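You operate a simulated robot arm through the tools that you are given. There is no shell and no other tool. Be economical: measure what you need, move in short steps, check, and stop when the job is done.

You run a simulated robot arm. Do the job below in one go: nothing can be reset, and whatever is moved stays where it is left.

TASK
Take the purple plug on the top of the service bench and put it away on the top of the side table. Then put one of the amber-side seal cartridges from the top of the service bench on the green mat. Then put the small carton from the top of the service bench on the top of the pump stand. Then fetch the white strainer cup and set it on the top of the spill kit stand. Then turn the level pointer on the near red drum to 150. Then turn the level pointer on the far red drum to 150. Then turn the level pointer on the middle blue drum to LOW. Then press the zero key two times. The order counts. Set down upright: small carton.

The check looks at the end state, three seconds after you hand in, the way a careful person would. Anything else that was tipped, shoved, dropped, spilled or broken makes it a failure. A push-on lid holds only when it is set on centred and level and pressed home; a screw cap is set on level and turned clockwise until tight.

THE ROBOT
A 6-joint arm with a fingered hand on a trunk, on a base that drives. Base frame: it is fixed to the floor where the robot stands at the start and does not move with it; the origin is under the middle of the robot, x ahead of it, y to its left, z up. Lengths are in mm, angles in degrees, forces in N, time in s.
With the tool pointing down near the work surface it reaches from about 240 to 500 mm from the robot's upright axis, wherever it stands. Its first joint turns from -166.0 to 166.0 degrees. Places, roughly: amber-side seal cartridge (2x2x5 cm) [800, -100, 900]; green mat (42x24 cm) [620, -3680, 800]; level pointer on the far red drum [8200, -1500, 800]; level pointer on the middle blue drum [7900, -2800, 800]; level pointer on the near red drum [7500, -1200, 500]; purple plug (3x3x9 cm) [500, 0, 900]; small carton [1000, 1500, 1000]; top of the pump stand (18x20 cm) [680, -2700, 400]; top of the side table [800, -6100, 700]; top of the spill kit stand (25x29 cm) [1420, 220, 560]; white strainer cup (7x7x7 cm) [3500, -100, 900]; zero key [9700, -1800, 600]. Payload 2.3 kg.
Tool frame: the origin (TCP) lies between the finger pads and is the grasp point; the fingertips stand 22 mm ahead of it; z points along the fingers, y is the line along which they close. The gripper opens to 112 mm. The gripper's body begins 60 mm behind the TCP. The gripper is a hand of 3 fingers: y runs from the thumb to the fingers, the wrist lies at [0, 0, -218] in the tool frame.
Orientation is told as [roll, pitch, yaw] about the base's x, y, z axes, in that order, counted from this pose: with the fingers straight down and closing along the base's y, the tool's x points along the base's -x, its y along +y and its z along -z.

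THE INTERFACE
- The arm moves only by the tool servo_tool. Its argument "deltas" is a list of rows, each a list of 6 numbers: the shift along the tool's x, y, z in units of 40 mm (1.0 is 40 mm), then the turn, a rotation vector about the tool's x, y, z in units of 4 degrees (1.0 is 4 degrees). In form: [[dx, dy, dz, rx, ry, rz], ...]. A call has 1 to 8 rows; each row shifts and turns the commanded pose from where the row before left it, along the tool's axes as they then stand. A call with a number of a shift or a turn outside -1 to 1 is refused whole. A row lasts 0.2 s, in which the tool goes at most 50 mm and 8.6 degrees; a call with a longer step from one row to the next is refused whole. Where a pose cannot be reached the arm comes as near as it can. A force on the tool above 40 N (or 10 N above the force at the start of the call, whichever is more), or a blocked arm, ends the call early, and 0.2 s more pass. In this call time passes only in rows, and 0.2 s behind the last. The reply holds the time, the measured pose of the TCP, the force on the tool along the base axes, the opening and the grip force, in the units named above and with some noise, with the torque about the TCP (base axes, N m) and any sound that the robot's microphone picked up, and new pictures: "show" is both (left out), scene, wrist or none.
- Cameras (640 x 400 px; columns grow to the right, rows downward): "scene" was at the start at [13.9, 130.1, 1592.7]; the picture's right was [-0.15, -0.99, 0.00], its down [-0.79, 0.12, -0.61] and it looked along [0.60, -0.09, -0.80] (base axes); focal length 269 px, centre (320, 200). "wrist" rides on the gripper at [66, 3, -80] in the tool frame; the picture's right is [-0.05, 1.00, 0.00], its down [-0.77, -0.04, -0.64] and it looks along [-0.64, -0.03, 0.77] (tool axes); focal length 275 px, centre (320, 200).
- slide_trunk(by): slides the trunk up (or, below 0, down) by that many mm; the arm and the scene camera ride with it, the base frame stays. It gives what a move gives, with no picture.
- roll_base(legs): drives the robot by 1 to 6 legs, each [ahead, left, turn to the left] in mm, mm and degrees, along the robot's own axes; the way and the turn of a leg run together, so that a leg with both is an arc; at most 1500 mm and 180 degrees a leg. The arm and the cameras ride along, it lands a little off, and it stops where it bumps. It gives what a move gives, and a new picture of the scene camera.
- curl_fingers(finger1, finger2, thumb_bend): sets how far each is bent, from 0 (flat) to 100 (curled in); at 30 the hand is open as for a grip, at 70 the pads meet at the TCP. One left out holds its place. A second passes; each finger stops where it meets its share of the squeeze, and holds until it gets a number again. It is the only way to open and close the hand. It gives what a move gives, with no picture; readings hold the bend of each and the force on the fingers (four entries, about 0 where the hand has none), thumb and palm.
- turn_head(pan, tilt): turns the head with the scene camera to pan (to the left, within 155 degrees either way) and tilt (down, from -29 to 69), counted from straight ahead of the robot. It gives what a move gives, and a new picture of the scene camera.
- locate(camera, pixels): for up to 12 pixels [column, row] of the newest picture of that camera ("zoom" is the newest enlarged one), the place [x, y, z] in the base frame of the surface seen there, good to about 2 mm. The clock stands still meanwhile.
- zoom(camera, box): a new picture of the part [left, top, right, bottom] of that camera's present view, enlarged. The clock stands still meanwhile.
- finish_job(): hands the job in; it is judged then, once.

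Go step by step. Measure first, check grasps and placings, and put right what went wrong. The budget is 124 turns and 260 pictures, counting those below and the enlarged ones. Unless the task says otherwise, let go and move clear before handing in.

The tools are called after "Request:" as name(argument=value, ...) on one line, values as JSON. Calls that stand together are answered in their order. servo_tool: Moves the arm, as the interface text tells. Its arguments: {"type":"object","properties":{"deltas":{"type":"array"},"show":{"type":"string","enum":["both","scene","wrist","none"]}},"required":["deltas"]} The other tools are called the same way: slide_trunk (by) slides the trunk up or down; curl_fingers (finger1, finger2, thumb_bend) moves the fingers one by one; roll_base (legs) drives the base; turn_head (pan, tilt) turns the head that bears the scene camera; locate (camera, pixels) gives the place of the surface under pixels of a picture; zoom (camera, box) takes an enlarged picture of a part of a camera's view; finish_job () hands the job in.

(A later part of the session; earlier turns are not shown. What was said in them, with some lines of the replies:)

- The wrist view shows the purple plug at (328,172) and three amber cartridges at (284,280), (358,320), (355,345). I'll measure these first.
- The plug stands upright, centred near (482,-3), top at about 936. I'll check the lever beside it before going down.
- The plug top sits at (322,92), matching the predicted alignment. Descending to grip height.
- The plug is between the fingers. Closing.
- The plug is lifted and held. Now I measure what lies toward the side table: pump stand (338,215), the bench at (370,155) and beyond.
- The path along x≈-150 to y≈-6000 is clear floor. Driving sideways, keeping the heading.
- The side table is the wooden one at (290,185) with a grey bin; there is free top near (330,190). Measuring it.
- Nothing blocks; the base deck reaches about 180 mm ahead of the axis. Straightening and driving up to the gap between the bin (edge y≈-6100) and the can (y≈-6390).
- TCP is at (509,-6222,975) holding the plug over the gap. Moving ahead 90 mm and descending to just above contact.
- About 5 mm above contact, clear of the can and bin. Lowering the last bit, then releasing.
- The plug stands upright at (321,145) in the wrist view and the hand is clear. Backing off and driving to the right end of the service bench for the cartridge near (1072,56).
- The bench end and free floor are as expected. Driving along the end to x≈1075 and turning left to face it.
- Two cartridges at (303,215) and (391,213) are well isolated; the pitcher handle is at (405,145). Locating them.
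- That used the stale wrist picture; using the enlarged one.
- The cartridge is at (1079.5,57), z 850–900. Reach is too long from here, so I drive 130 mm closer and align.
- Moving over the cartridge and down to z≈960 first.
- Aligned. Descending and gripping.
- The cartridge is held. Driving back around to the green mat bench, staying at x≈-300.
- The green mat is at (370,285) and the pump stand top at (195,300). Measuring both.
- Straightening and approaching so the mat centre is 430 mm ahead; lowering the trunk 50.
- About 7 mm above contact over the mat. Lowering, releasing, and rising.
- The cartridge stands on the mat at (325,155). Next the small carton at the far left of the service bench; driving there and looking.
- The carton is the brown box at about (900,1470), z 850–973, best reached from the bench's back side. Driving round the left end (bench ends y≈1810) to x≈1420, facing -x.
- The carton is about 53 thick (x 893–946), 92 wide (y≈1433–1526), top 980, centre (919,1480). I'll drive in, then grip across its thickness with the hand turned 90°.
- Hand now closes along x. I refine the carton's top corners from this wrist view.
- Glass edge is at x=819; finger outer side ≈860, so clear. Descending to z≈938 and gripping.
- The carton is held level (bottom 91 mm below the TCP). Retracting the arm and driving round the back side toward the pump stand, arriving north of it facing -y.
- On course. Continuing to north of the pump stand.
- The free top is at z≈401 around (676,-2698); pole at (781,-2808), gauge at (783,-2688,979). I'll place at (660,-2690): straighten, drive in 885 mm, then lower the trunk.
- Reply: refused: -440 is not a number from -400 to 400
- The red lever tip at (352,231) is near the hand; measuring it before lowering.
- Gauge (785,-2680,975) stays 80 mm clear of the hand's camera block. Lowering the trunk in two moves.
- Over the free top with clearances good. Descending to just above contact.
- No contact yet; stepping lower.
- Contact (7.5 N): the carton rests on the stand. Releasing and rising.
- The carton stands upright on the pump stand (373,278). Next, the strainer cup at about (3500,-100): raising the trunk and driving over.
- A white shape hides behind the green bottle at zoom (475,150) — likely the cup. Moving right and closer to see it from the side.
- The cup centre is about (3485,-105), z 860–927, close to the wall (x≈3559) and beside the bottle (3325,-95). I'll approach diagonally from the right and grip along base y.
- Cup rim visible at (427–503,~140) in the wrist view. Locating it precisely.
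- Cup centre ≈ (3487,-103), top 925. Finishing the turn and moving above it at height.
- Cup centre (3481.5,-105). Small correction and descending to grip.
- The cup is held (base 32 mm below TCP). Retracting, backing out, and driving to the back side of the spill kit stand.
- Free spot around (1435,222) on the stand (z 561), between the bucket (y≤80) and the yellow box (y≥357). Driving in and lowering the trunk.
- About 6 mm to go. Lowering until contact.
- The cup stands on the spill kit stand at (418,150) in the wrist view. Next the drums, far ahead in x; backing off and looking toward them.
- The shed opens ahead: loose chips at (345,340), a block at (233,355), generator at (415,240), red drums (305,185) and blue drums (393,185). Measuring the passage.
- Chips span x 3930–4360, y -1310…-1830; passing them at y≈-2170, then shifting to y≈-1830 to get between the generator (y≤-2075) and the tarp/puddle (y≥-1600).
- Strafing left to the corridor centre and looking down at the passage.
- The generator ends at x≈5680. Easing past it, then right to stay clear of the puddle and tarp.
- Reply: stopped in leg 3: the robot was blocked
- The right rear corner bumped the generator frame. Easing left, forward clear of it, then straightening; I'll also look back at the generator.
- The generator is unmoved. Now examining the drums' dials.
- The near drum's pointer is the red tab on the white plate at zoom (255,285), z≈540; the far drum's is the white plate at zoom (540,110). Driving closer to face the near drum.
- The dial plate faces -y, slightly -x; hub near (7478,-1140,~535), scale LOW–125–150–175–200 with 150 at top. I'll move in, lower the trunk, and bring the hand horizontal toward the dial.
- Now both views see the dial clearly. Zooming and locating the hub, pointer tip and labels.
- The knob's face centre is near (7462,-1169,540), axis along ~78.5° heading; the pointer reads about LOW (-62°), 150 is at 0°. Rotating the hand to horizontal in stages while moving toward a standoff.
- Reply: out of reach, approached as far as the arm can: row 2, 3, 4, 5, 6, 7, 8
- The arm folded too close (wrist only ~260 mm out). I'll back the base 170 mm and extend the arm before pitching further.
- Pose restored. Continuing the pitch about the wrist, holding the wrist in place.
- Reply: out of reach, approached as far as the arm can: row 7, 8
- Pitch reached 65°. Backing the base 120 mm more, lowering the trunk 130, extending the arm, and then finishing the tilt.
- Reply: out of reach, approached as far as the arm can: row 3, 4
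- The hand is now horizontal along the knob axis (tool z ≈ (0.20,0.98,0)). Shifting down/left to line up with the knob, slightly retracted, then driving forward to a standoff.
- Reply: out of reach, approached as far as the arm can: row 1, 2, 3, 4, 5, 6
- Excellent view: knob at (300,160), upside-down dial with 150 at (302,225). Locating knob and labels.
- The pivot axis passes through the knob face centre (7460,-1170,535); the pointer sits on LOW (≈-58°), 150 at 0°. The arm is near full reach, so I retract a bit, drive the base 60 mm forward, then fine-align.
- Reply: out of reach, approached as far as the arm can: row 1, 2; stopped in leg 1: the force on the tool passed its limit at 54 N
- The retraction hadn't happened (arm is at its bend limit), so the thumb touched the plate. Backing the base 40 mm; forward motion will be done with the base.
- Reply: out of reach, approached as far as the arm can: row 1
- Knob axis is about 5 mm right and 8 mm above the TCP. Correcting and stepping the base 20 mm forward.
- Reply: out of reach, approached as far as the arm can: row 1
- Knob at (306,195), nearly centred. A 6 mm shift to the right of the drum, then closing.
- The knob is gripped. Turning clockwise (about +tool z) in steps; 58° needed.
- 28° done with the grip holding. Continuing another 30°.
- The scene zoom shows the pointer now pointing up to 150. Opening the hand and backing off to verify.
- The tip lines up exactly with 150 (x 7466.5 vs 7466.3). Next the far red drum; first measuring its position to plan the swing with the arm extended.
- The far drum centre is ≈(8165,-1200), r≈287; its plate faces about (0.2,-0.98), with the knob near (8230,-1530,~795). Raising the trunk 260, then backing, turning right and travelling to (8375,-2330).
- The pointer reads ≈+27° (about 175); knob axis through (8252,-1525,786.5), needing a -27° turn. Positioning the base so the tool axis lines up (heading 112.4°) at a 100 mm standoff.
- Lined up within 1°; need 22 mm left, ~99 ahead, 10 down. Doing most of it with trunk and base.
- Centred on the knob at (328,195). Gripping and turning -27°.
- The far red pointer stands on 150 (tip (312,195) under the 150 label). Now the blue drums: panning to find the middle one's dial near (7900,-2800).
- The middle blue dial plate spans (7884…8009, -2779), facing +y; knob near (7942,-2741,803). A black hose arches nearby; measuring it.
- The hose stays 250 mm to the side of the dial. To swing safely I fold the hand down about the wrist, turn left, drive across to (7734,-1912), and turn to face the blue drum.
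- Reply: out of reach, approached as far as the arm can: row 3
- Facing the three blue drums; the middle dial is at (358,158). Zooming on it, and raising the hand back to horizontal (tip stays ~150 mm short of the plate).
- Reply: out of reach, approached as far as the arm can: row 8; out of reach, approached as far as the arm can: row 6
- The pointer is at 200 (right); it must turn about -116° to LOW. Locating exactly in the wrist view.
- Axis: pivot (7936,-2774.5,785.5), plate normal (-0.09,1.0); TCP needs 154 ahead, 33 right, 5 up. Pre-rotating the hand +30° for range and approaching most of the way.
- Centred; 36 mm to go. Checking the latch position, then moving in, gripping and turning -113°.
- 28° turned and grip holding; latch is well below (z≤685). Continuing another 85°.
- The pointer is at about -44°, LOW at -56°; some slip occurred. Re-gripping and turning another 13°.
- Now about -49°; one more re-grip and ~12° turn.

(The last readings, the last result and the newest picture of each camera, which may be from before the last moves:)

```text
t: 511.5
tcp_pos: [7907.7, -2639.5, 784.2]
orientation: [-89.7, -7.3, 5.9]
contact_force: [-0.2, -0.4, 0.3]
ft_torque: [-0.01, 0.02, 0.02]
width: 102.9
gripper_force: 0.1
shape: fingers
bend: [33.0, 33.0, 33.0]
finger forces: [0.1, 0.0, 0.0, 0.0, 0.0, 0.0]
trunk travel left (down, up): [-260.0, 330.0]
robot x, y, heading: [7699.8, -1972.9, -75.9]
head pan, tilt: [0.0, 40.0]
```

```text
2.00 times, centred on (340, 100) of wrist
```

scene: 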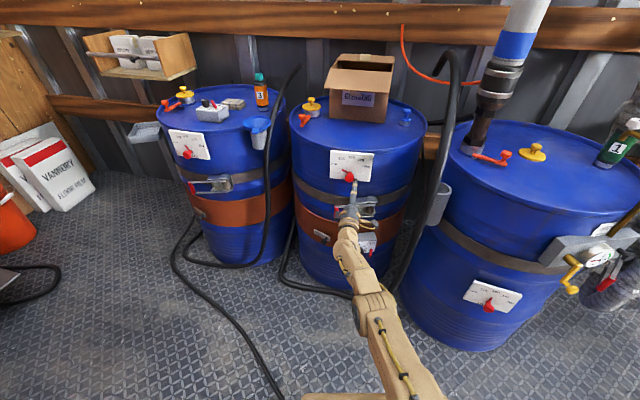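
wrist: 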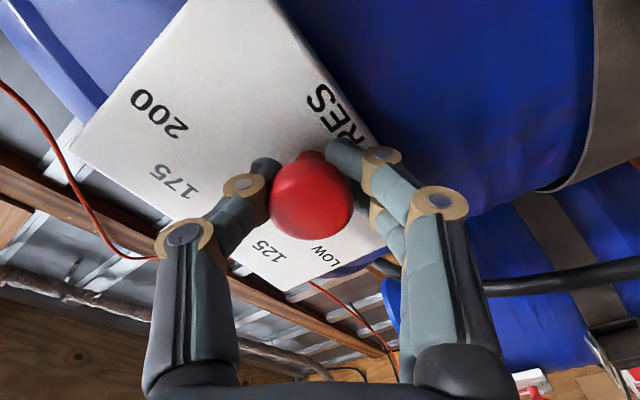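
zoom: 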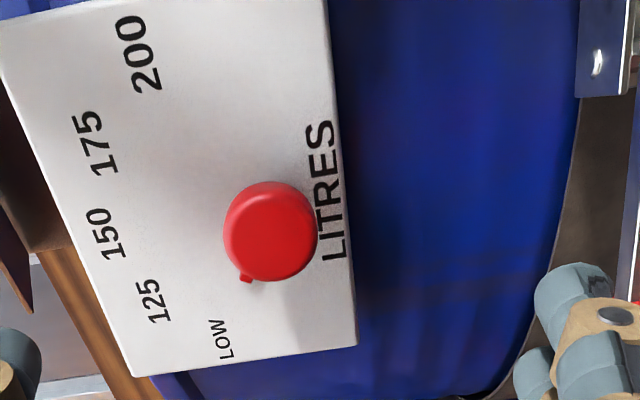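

Request:
locate(camera="zoom", pixels=[[246, 281], [247, 277], [242, 281], [104, 232], [220, 340], [138, 53], [328, 190]])

Request:
zoom(camera="scene", box=[320, 140, 400, 200])

Request:
locate(camera="zoom", pixels=[[203, 196], [207, 199], [215, 203], [225, 209], [235, 214], [148, 160], [262, 115]])

```text
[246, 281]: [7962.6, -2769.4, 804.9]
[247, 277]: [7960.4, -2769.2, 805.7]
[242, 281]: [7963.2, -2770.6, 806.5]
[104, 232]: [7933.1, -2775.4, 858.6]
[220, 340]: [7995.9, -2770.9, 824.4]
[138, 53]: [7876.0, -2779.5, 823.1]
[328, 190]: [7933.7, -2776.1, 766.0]
```

```text
6.67 times, centred on (360, 170) of scene
```

zoom: 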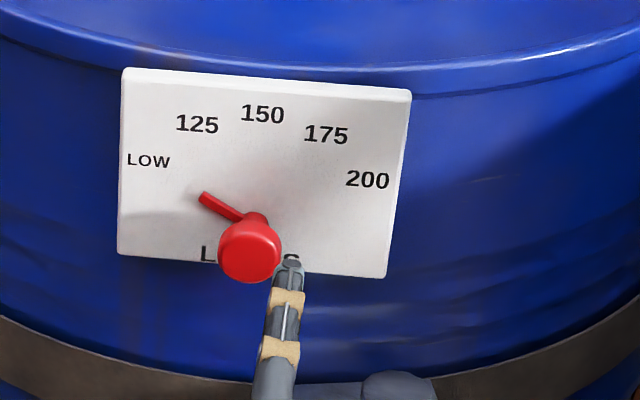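

```text
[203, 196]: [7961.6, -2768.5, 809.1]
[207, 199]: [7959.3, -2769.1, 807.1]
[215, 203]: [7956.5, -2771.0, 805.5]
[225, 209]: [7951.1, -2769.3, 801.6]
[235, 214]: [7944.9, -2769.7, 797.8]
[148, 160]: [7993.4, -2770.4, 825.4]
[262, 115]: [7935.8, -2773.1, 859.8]
```

The pointer line measures about -56° vs LOW at -59°: it stands on LOW. Now the zero key: backing away, turning left to face the machine, driving nearer, lowering the hand to z≈600 and closing the fingers for pressing.

Request:
roll_base(legs=[[-60, 0, 0], [0, 0, 85.4], [842, -29, 0]])

Request:
curl_fingers(finger1=70, finger2=70, thumb_bend=70)

Request:
turn_head(pan=-5, tilt=32)

Request:
zoom(camera="scene", box=[190, 60, 510, 260])

```text
t: 520.2
tcp_pos: [9184.3, -1640.5, 784.1]
orientation: [-89.8, -7.3, 91.2]
contact_force: [-0.4, 0.1, -0.1]
ft_torque: [0.01, -0.01, 0.01]
width: 102.8
gripper_force: 0.1
shape: fingers
bend: [33.0, 33.0, 33.0]
finger forces: [0.1, 0.1, 0.1, 0.0, 0.0, 0.1]
trunk travel left (down, up): [-260.0, 330.0]
robot x, y, heading: [8501.0, -1792.4, 9.4]
head pan, tilt: [0.0, 40.0]
```

scene: 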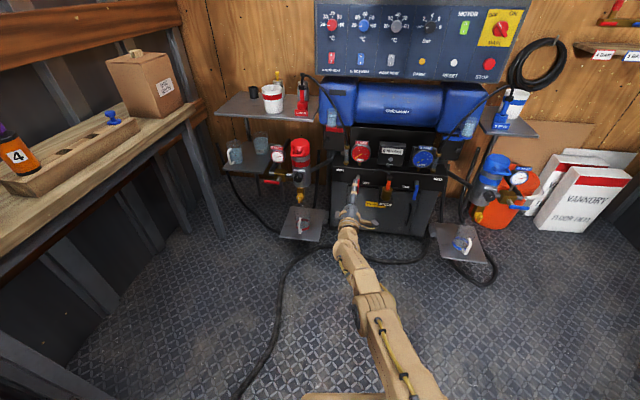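

```text
t: 521.2
tcp_pos: [9184.2, -1640.3, 784.4]
orientation: [-89.8, -7.2, 91.2]
contact_force: [-1.1, 1.0, -0.4]
ft_torque: [-0.01, 0.04, -0.01]
width: 2.5
gripper_force: 0.1
shape: fingers
bend: [70.0, 70.0, 70.0]
finger forces: [0.0, 0.1, 0.0, 0.0, 0.1, 0.0]
trunk travel left (down, up): [-260.0, 330.0]
robot x, y, heading: [8502.9, -1795.2, 9.6]
head pan, tilt: [0.0, 40.0]
```

```text
t: 521.9
tcp_pos: [9183.1, -1639.1, 784.8]
orientation: [-89.8, -7.1, 91.2]
contact_force: [-0.4, 0.1, -0.3]
ft_torque: [0.03, -0.01, -0.01]
width: 2.9
gripper_force: 0.0
shape: fingers
bend: [70.0, 70.0, 70.0]
finger forces: [0.0, 0.1, 0.0, 0.0, 0.1, 0.1]
trunk travel left (down, up): [-260.0, 330.0]
robot x, y, heading: [8500.8, -1793.2, 9.6]
head pan, tilt: [-5.0, 32.0]
```

scene: 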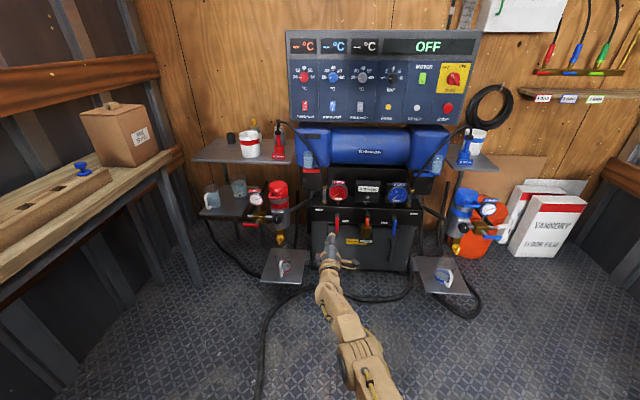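

```text
2.00 times, centred on (350, 160) of scene
```

zoom: 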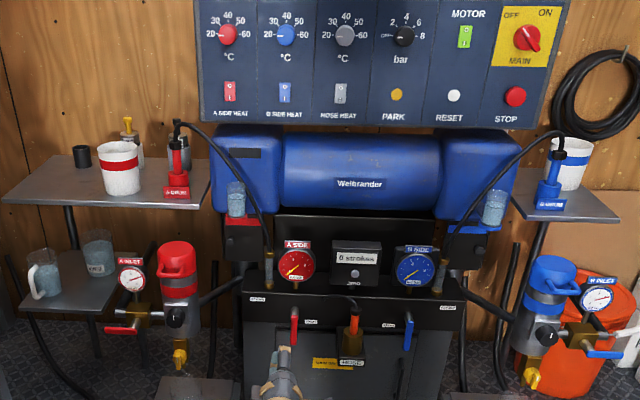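

The stroke counter's ZERO key is at zoom (355,272). Zooming in on it and locating.

Request:
zoom(camera="scene", box=[335, 170, 405, 214])

Request:
locate(camera="zoom", pixels=[[300, 235], [305, 235], [310, 240], [295, 240], [300, 225], [300, 260], [250, 180], [360, 180], [300, 200], [120, 200], [460, 220], [300, 330]])

```text
9.09 times, centred on (370, 192) of scene
```

zoom: 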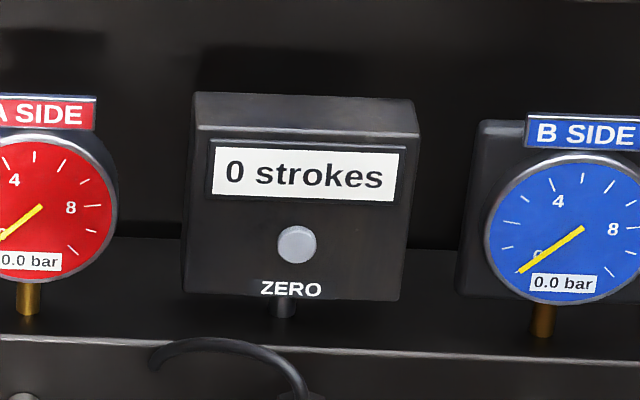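

```text
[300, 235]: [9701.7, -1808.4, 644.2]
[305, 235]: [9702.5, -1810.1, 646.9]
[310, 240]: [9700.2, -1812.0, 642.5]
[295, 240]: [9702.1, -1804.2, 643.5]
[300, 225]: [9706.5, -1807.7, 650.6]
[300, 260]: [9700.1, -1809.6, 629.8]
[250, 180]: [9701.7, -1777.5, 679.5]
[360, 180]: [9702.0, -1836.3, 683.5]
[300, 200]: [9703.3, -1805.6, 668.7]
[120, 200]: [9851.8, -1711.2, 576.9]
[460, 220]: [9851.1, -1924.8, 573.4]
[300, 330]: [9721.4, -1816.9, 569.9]
```

The key is at (9702,-1807.5,642), facing -x. I'll fold the two fingers, keep the thumb as the pusher, lower the trunk, and move to a standoff ~80 mm in front.

Request:
curl_fingers(thumb_bend=25, finger1=100, finger2=100)

Request:
curl_fingers(thumb_bend=58)

Request:
slide_trunk(by=-155)

Request:
roll_base(legs=[[0, -234, 0], [375, 0, 0]])

Request:
servo_tool(deltas=[[0, 0, 0, 0, 0, 0]], show="wrist")

```text
t: 522.9
tcp_pos: [9183.5, -1638.3, 784.2]
orientation: [-89.8, -7.3, 91.2]
contact_force: [-0.5, 0.3, 0.8]
ft_torque: [-0.01, -0.01, -0.01]
width: 48.5
gripper_force: 0.0
shape: fingers
bend: [100.0, 100.0, 25.0]
finger forces: [0.1, 0.1, 0.0, 0.0, 0.1, 0.1]
trunk travel left (down, up): [-260.0, 330.0]
robot x, y, heading: [8506.7, -1793.7, 9.8]
head pan, tilt: [-5.0, 32.0]
```

```text
t: 523.9
tcp_pos: [9183.7, -1640.0, 784.2]
orientation: [-89.8, -7.1, 91.2]
contact_force: [-0.3, -0.4, -0.4]
ft_torque: [0.02, 0.0, 0.01]
width: 32.0
gripper_force: 0.1
shape: fingers
bend: [100.0, 100.0, 57.0]
finger forces: [0.0, 0.0, 0.0, 0.0, 0.0, 0.1]
trunk travel left (down, up): [-260.0, 330.0]
robot x, y, heading: [8506.3, -1792.2, 9.7]
head pan, tilt: [-5.0, 32.0]
```

```text
t: 525.7
tcp_pos: [9183.4, -1639.2, 630.9]
orientation: [-89.8, -7.3, 91.2]
contact_force: [0.7, 0.0, -0.2]
ft_torque: [0.03, 0.02, -0.02]
width: 31.9
gripper_force: 0.0
shape: fingers
bend: [100.0, 100.0, 57.0]
finger forces: [0.0, 0.0, 0.0, 0.0, 0.1, 0.0]
trunk travel left (down, up): [-105.0, 485.0]
robot x, y, heading: [8504.4, -1795.5, 9.6]
head pan, tilt: [-5.0, 32.0]
```

```text
t: 529.5
tcp_pos: [9602.8, -1801.5, 628.7]
orientation: [-89.8, -7.2, 91.1]
contact_force: [0.3, -0.3, -0.7]
ft_torque: [-0.05, -0.03, -0.01]
width: 32.0
gripper_force: 0.1
shape: fingers
bend: [100.0, 100.0, 57.0]
finger forces: [0.0, 0.1, 0.0, 0.1, 0.1, 0.0]
trunk travel left (down, up): [-105.0, 485.0]
robot x, y, heading: [8922.1, -1955.2, 9.4]
head pan, tilt: [-5.0, 32.0]
```

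scene: 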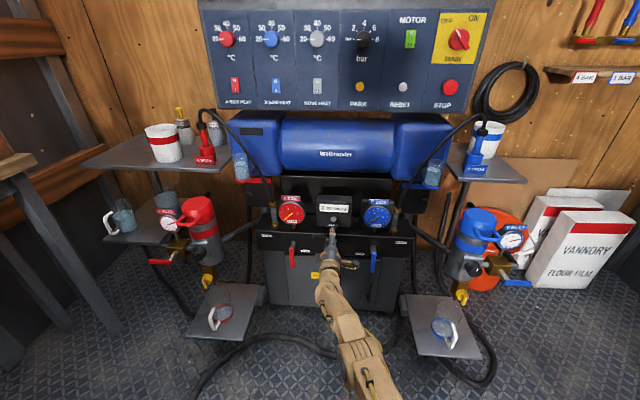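

```text
t: 529.9
tcp_pos: [9602.0, -1801.7, 629.6]
orientation: [-89.8, -7.3, 91.1]
contact_force: [0.1, -0.1, -0.1]
ft_torque: [0.0, 0.02, 0.0]
width: 32.2
gripper_force: 0.0
shape: fingers
bend: [100.0, 100.0, 57.0]
finger forces: [0.1, 0.1, 0.1, 0.1, 0.0, 0.0]
trunk travel left (down, up): [-105.0, 485.0]
robot x, y, heading: [8921.1, -1951.0, 9.7]
head pan, tilt: [-5.0, 32.0]
```

wrist: 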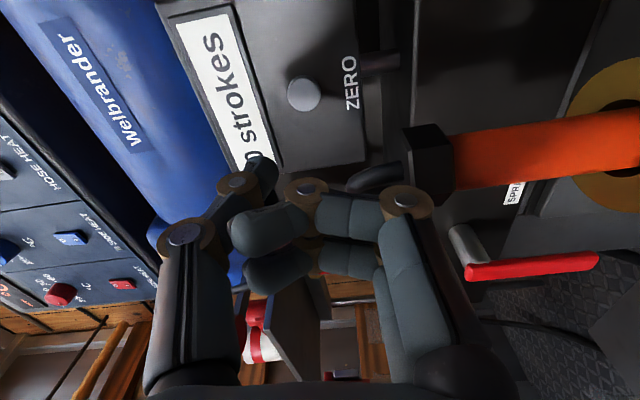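

The thumb tip is at (262,168), key at (304,94); an orange handle is nearby at (450,150). Locating all.

Request:
locate(camera="wrist", pixels=[[262, 162], [272, 165], [265, 178], [304, 94], [300, 88], [420, 140], [425, 175], [460, 150], [408, 198], [470, 268], [350, 175], [335, 165]])

```text
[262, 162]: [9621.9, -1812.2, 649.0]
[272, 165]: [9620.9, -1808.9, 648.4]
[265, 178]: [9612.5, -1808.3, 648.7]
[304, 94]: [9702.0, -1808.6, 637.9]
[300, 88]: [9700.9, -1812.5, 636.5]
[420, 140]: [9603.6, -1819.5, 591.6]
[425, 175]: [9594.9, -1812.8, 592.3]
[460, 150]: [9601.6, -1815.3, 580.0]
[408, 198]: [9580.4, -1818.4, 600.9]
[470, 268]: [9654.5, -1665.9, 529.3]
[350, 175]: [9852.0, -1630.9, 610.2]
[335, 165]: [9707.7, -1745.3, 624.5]
```

The palm would foul the orange handle (top z 592) if lowered, so I'll press with one finger instead: raise 40 mm, fold thumb and finger 2, leave finger 1 half extended.

Request:
slide_trunk(by=42)

Request:
curl_fingers(finger1=45, finger2=100, thumb_bend=30)

Request:
servo_tool(deltas=[[0, 0, 0, 0, 0, 0]], show="wrist")

Request:
locate(camera="wrist", pixels=[[330, 170], [340, 170], [350, 170], [360, 170], [370, 170], [340, 155], [350, 155], [360, 155], [340, 185], [350, 185], [360, 185], [375, 160]])

```text
t: 530.7
tcp_pos: [9603.1, -1801.3, 672.4]
orientation: [-89.8, -7.3, 91.1]
contact_force: [-0.5, 0.8, -0.1]
ft_torque: [-0.01, 0.0, -0.01]
width: 32.0
gripper_force: 0.1
shape: fingers
bend: [100.0, 100.0, 57.0]
finger forces: [0.1, 0.0, 0.1, 0.0, 0.0, 0.1]
trunk travel left (down, up): [-147.0, 443.0]
robot x, y, heading: [8916.9, -1953.9, 9.2]
head pan, tilt: [-5.0, 32.0]
```

```text
t: 531.7
tcp_pos: [9600.8, -1801.7, 671.0]
orientation: [-89.8, -7.2, 91.2]
contact_force: [0.2, 1.2, -0.1]
ft_torque: [0.03, 0.0, 0.03]
width: 90.1
gripper_force: 0.1
shape: fingers
bend: [45.0, 100.0, 30.0]
finger forces: [0.0, 0.0, 0.1, 0.1, 0.1, 0.0]
trunk travel left (down, up): [-147.0, 443.0]
robot x, y, heading: [8921.5, -1954.9, 9.4]
head pan, tilt: [-5.0, 32.0]
```

```text
t: 532.1
tcp_pos: [9602.9, -1801.0, 671.9]
orientation: [-89.8, -7.2, 91.1]
contact_force: [0.6, 0.1, 0.3]
ft_torque: [0.03, -0.02, -0.01]
width: 90.1
gripper_force: 0.1
shape: fingers
bend: [45.0, 100.0, 30.0]
finger forces: [0.0, 0.1, 0.0, 0.1, 0.0, 0.0]
trunk travel left (down, up): [-147.0, 443.0]
robot x, y, heading: [8917.3, -1952.6, 9.6]
head pan, tilt: [-5.0, 32.0]
```

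wrist: 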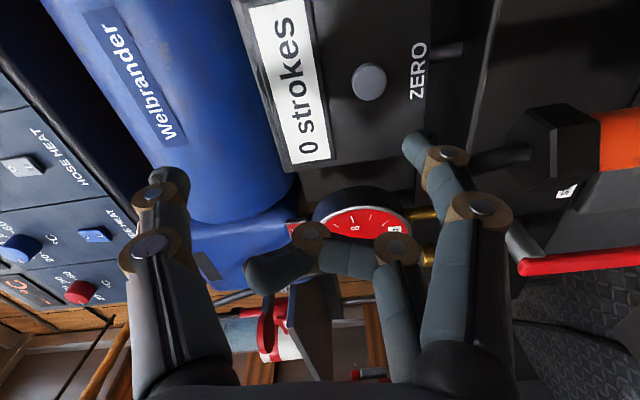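

```text
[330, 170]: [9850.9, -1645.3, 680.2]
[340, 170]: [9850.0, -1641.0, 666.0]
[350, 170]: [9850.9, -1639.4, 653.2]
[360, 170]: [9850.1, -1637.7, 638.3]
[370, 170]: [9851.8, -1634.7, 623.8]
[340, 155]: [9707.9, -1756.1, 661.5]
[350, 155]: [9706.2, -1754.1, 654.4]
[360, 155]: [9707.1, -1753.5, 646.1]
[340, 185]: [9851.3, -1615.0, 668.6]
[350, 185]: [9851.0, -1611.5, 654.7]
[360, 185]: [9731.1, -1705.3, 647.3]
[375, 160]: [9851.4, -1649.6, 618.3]
```

Request:
locate(camera="wrist", pixels=[[408, 138], [413, 138], [413, 146], [420, 145], [425, 140], [415, 152], [369, 82], [362, 76], [376, 90], [560, 145], [545, 115], [485, 205]])

```text
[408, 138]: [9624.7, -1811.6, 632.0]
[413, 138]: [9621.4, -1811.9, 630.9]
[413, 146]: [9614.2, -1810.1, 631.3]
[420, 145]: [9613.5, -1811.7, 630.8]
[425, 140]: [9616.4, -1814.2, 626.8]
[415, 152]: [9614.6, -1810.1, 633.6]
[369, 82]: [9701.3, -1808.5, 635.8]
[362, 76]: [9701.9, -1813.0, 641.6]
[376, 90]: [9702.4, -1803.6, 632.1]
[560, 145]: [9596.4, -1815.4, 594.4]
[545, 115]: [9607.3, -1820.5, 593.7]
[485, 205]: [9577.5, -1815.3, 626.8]
```

Finger 1's tip is about (9624,-1805,630); key centre (9702,-1808,638). Raising 8 mm, moving in with sideways compensation, then pressing forward in small steps watching force and sound.

Request:
slide_trunk(by=8)

Request:
roll_base(legs=[[0, -13, 0], [58, 0, 0]])

Request:
servo_tool(deltas=[[0, 0, 0.12, 0, 0, 0], [0, 0, 0.12, 0, 0, 0], [0, 0, 0.12, 0, 0, 0], [0, 0, 0.12, 0, 0, 0], [0, 0, 0.1, 0, 0, 0]], show="wrist")

Request:
zoom(camera="scene", box=[300, 190, 370, 234])

```text
t: 532.7
tcp_pos: [9601.3, -1801.3, 678.7]
orientation: [-89.8, -7.2, 91.1]
contact_force: [-0.1, -1.1, 0.6]
ft_torque: [-0.03, -0.04, -0.01]
width: 90.0
gripper_force: 0.0
shape: fingers
bend: [45.0, 100.0, 30.0]
finger forces: [0.0, 0.1, 0.0, 0.0, 0.1, 0.0]
trunk travel left (down, up): [-155.0, 435.0]
robot x, y, heading: [8920.4, -1960.6, 9.5]
head pan, tilt: [-5.0, 32.0]
```

```text
t: 534.0
tcp_pos: [9661.7, -1805.5, 679.0]
orientation: [-89.7, -7.2, 91.1]
contact_force: [-0.2, 0.2, -0.6]
ft_torque: [0.02, 0.04, 0.02]
width: 90.2
gripper_force: 0.1
shape: fingers
bend: [45.0, 100.0, 30.0]
finger forces: [0.1, 0.1, 0.0, 0.1, 0.0, 0.0]
trunk travel left (down, up): [-155.0, 435.0]
robot x, y, heading: [8980.2, -1958.1, 9.5]
head pan, tilt: [-5.0, 32.0]
```

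scene: 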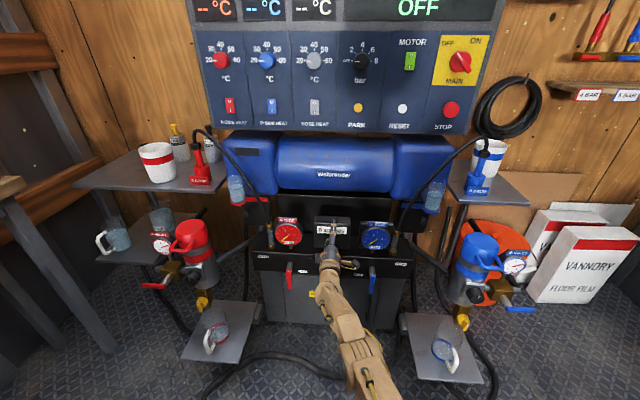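

```text
t: 535.2
tcp_pos: [9660.6, -1806.0, 678.9]
orientation: [-89.9, -7.3, 91.1]
contact_force: [-1.0, -0.4, 0.6]
ft_torque: [0.0, 0.01, -0.03]
width: 89.9
gripper_force: 0.1
shape: fingers
bend: [45.0, 100.0, 30.0]
finger forces: [0.0, 0.1, 0.1, 0.0, 0.1, 0.0]
out of reach, approached as far as the arm can: row 1, 2, 3, 4, 5
trunk travel left (down, up): [-155.0, 435.0]
robot x, y, heading: [8981.2, -1956.8, 9.5]
head pan, tilt: [-5.0, 32.0]
```

wrist: 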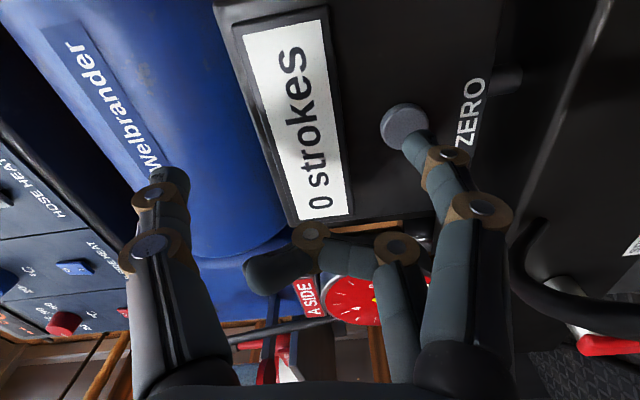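

```text
9.09 times, centred on (335, 212) of scene
5 turns are left
```

zoom: 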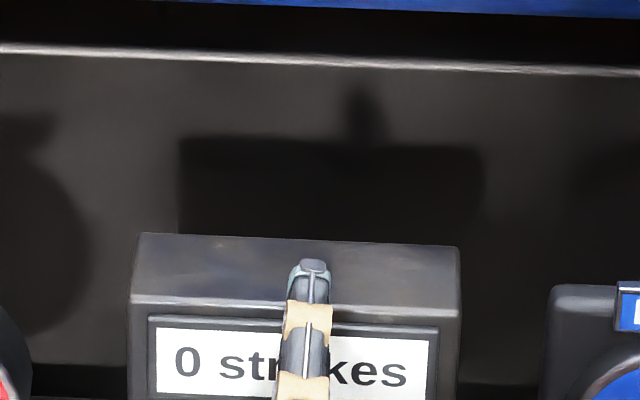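

The finger points at the key, ~17 mm short; the arm can't extend, so I press with the base: forward 22 mm and read force/sound.

Request:
roll_base(legs=[[22, 0, 0]])

Request:
servo_tool(deltas=[[0, 0, 0, 0, 0, 0]], show="wrist")

```text
t: 536.0
tcp_pos: [9681.5, -1800.8, 680.2]
orientation: [-89.8, -7.2, 91.1]
contact_force: [-15.0, 0.3, 2.0]
ft_torque: [-0.03, 0.75, -0.05]
width: 96.7
gripper_force: 7.2
shape: fingers
bend: [44.0, 100.0, 30.0]
finger forces: [15.2, 0.1, 0.1, 0.0, 0.0, 0.1]
trunk travel left (down, up): [-155.0, 435.0]
robot x, y, heading: [9000.8, -1952.2, 9.3]
head pan, tilt: [-5.0, 32.0]
heard: click
```

scene: 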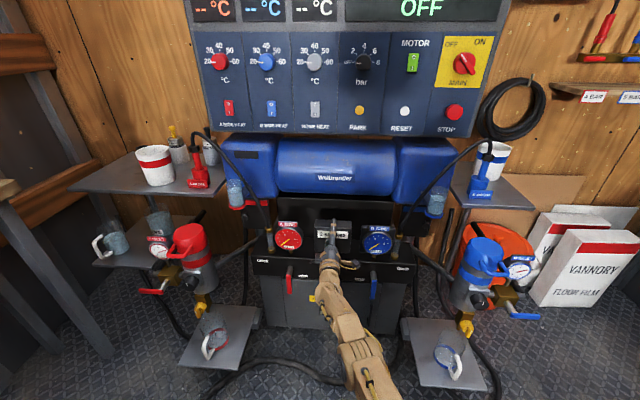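

```text
t: 536.4
tcp_pos: [9681.3, -1801.9, 679.6]
orientation: [-89.8, -7.2, 91.1]
contact_force: [-13.2, -2.0, 0.3]
ft_torque: [-0.09, 0.76, -0.11]
width: 96.1
gripper_force: 7.1
shape: fingers
bend: [44.0, 100.0, 30.0]
finger forces: [14.5, 0.1, 0.0, 0.0, 0.0, 0.0]
trunk travel left (down, up): [-155.0, 435.0]
robot x, y, heading: [9003.7, -1957.1, 9.5]
head pan, tilt: [-5.0, 32.0]
4 turns are left
```

wrist: 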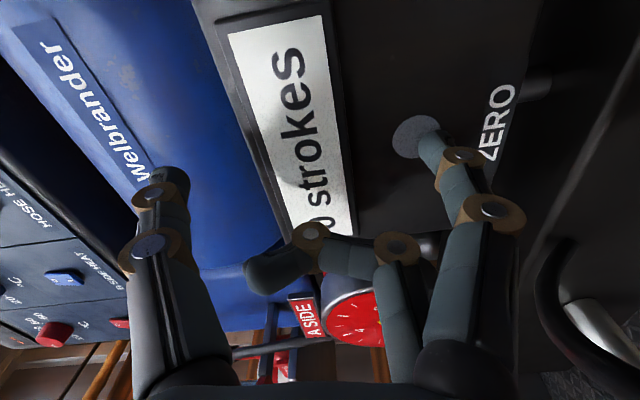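

A click was heard with 15 N on finger 1: first press registered. Releasing by backing 25 mm, then pressing a second time with the same stroke.

Request:
roll_base(legs=[[-25, 0, 0]])

Request:
roll_base(legs=[[25, 0, 0]])

```text
t: 537.2
tcp_pos: [9659.3, -1806.0, 679.0]
orientation: [-89.9, -7.3, 91.1]
contact_force: [-0.1, -0.1, -0.7]
ft_torque: [0.01, -0.05, 0.04]
width: 90.9
gripper_force: 0.0
shape: fingers
bend: [45.0, 100.0, 30.0]
finger forces: [0.1, 0.1, 0.0, 0.0, 0.0, 0.0]
trunk travel left (down, up): [-155.0, 435.0]
robot x, y, heading: [8979.0, -1959.5, 9.4]
head pan, tilt: [-5.0, 32.0]
```

scene: 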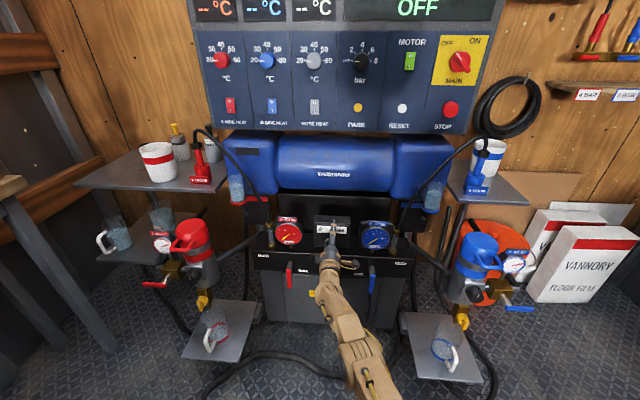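

```text
t: 538.0
tcp_pos: [9681.5, -1801.9, 679.8]
orientation: [-89.9, -7.2, 91.1]
contact_force: [-14.4, -0.3, 0.1]
ft_torque: [0.0, 0.71, -0.04]
width: 96.7
gripper_force: 6.6
shape: fingers
bend: [44.0, 100.0, 30.0]
finger forces: [13.3, 0.0, 0.0, 0.0, 0.0, 0.1]
trunk travel left (down, up): [-155.0, 435.0]
robot x, y, heading: [9001.1, -1956.7, 9.4]
head pan, tilt: [-5.0, 32.0]
heard: click
3 turns are left
```

scene: 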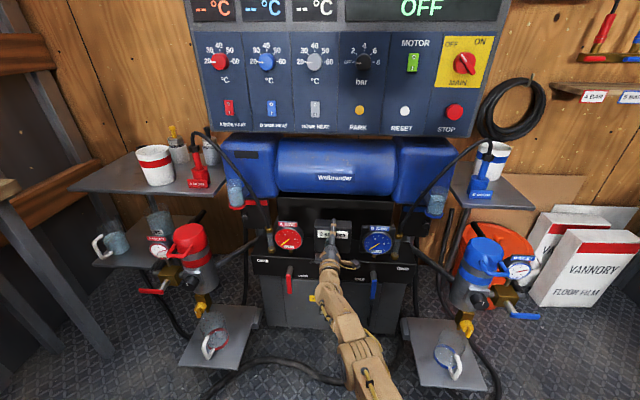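

A second click was heard: both presses are done. Backing straight off to be clear of the machine.

Request:
roll_base(legs=[[-150, 0, 0]])

```text
t: 539.4
tcp_pos: [9539.9, -1822.7, 678.9]
orientation: [-89.8, -7.2, 91.3]
contact_force: [0.3, 0.7, -0.3]
ft_torque: [0.04, -0.01, 0.01]
width: 90.8
gripper_force: 0.0
shape: fingers
bend: [45.0, 100.0, 30.0]
finger forces: [0.0, 0.1, 0.1, 0.0, 0.0, 0.0]
trunk travel left (down, up): [-155.0, 435.0]
robot x, y, heading: [8857.0, -1975.3, 9.5]
head pan, tilt: [-5.0, 32.0]
2 turns are left
```

scene: 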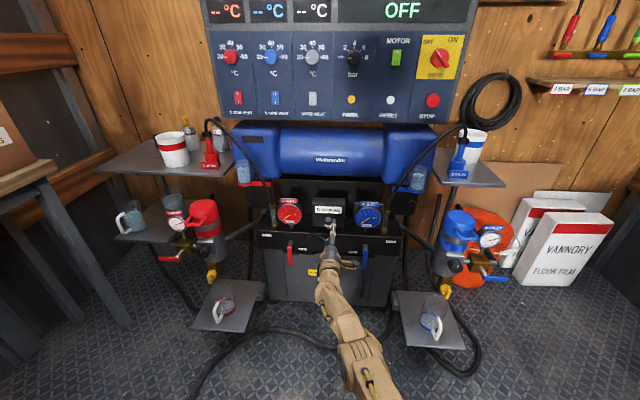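

The hand is clear with no contact force, and every step has been done in order. Handing in.

Request:
finish_job()

```text
The job is handed in.
```

I did all eight steps in order and handed the job in; I have not seen the check's verdict.

- **Placed items:** the plug is on the side table, one cartridge is on the green mat, and the carton stands upright on the pump stand. The strainer cup is on the spill kit stand.
- **Level pointers:** the near red drum points exactly at 150. The far red drum is about 3–4° past 150, and the middle blue drum is about 3–4° short of LOW. I left those two as they were.
- **Zero key:** I pressed it twice and heard a click each time.
- **Bumps on the way:** the base nudged the generator frame once, and I measured it afterwards as unmoved. The thumb also pushed the near red drum's dial plate (54 N peak); nothing looked shifted afterwards.
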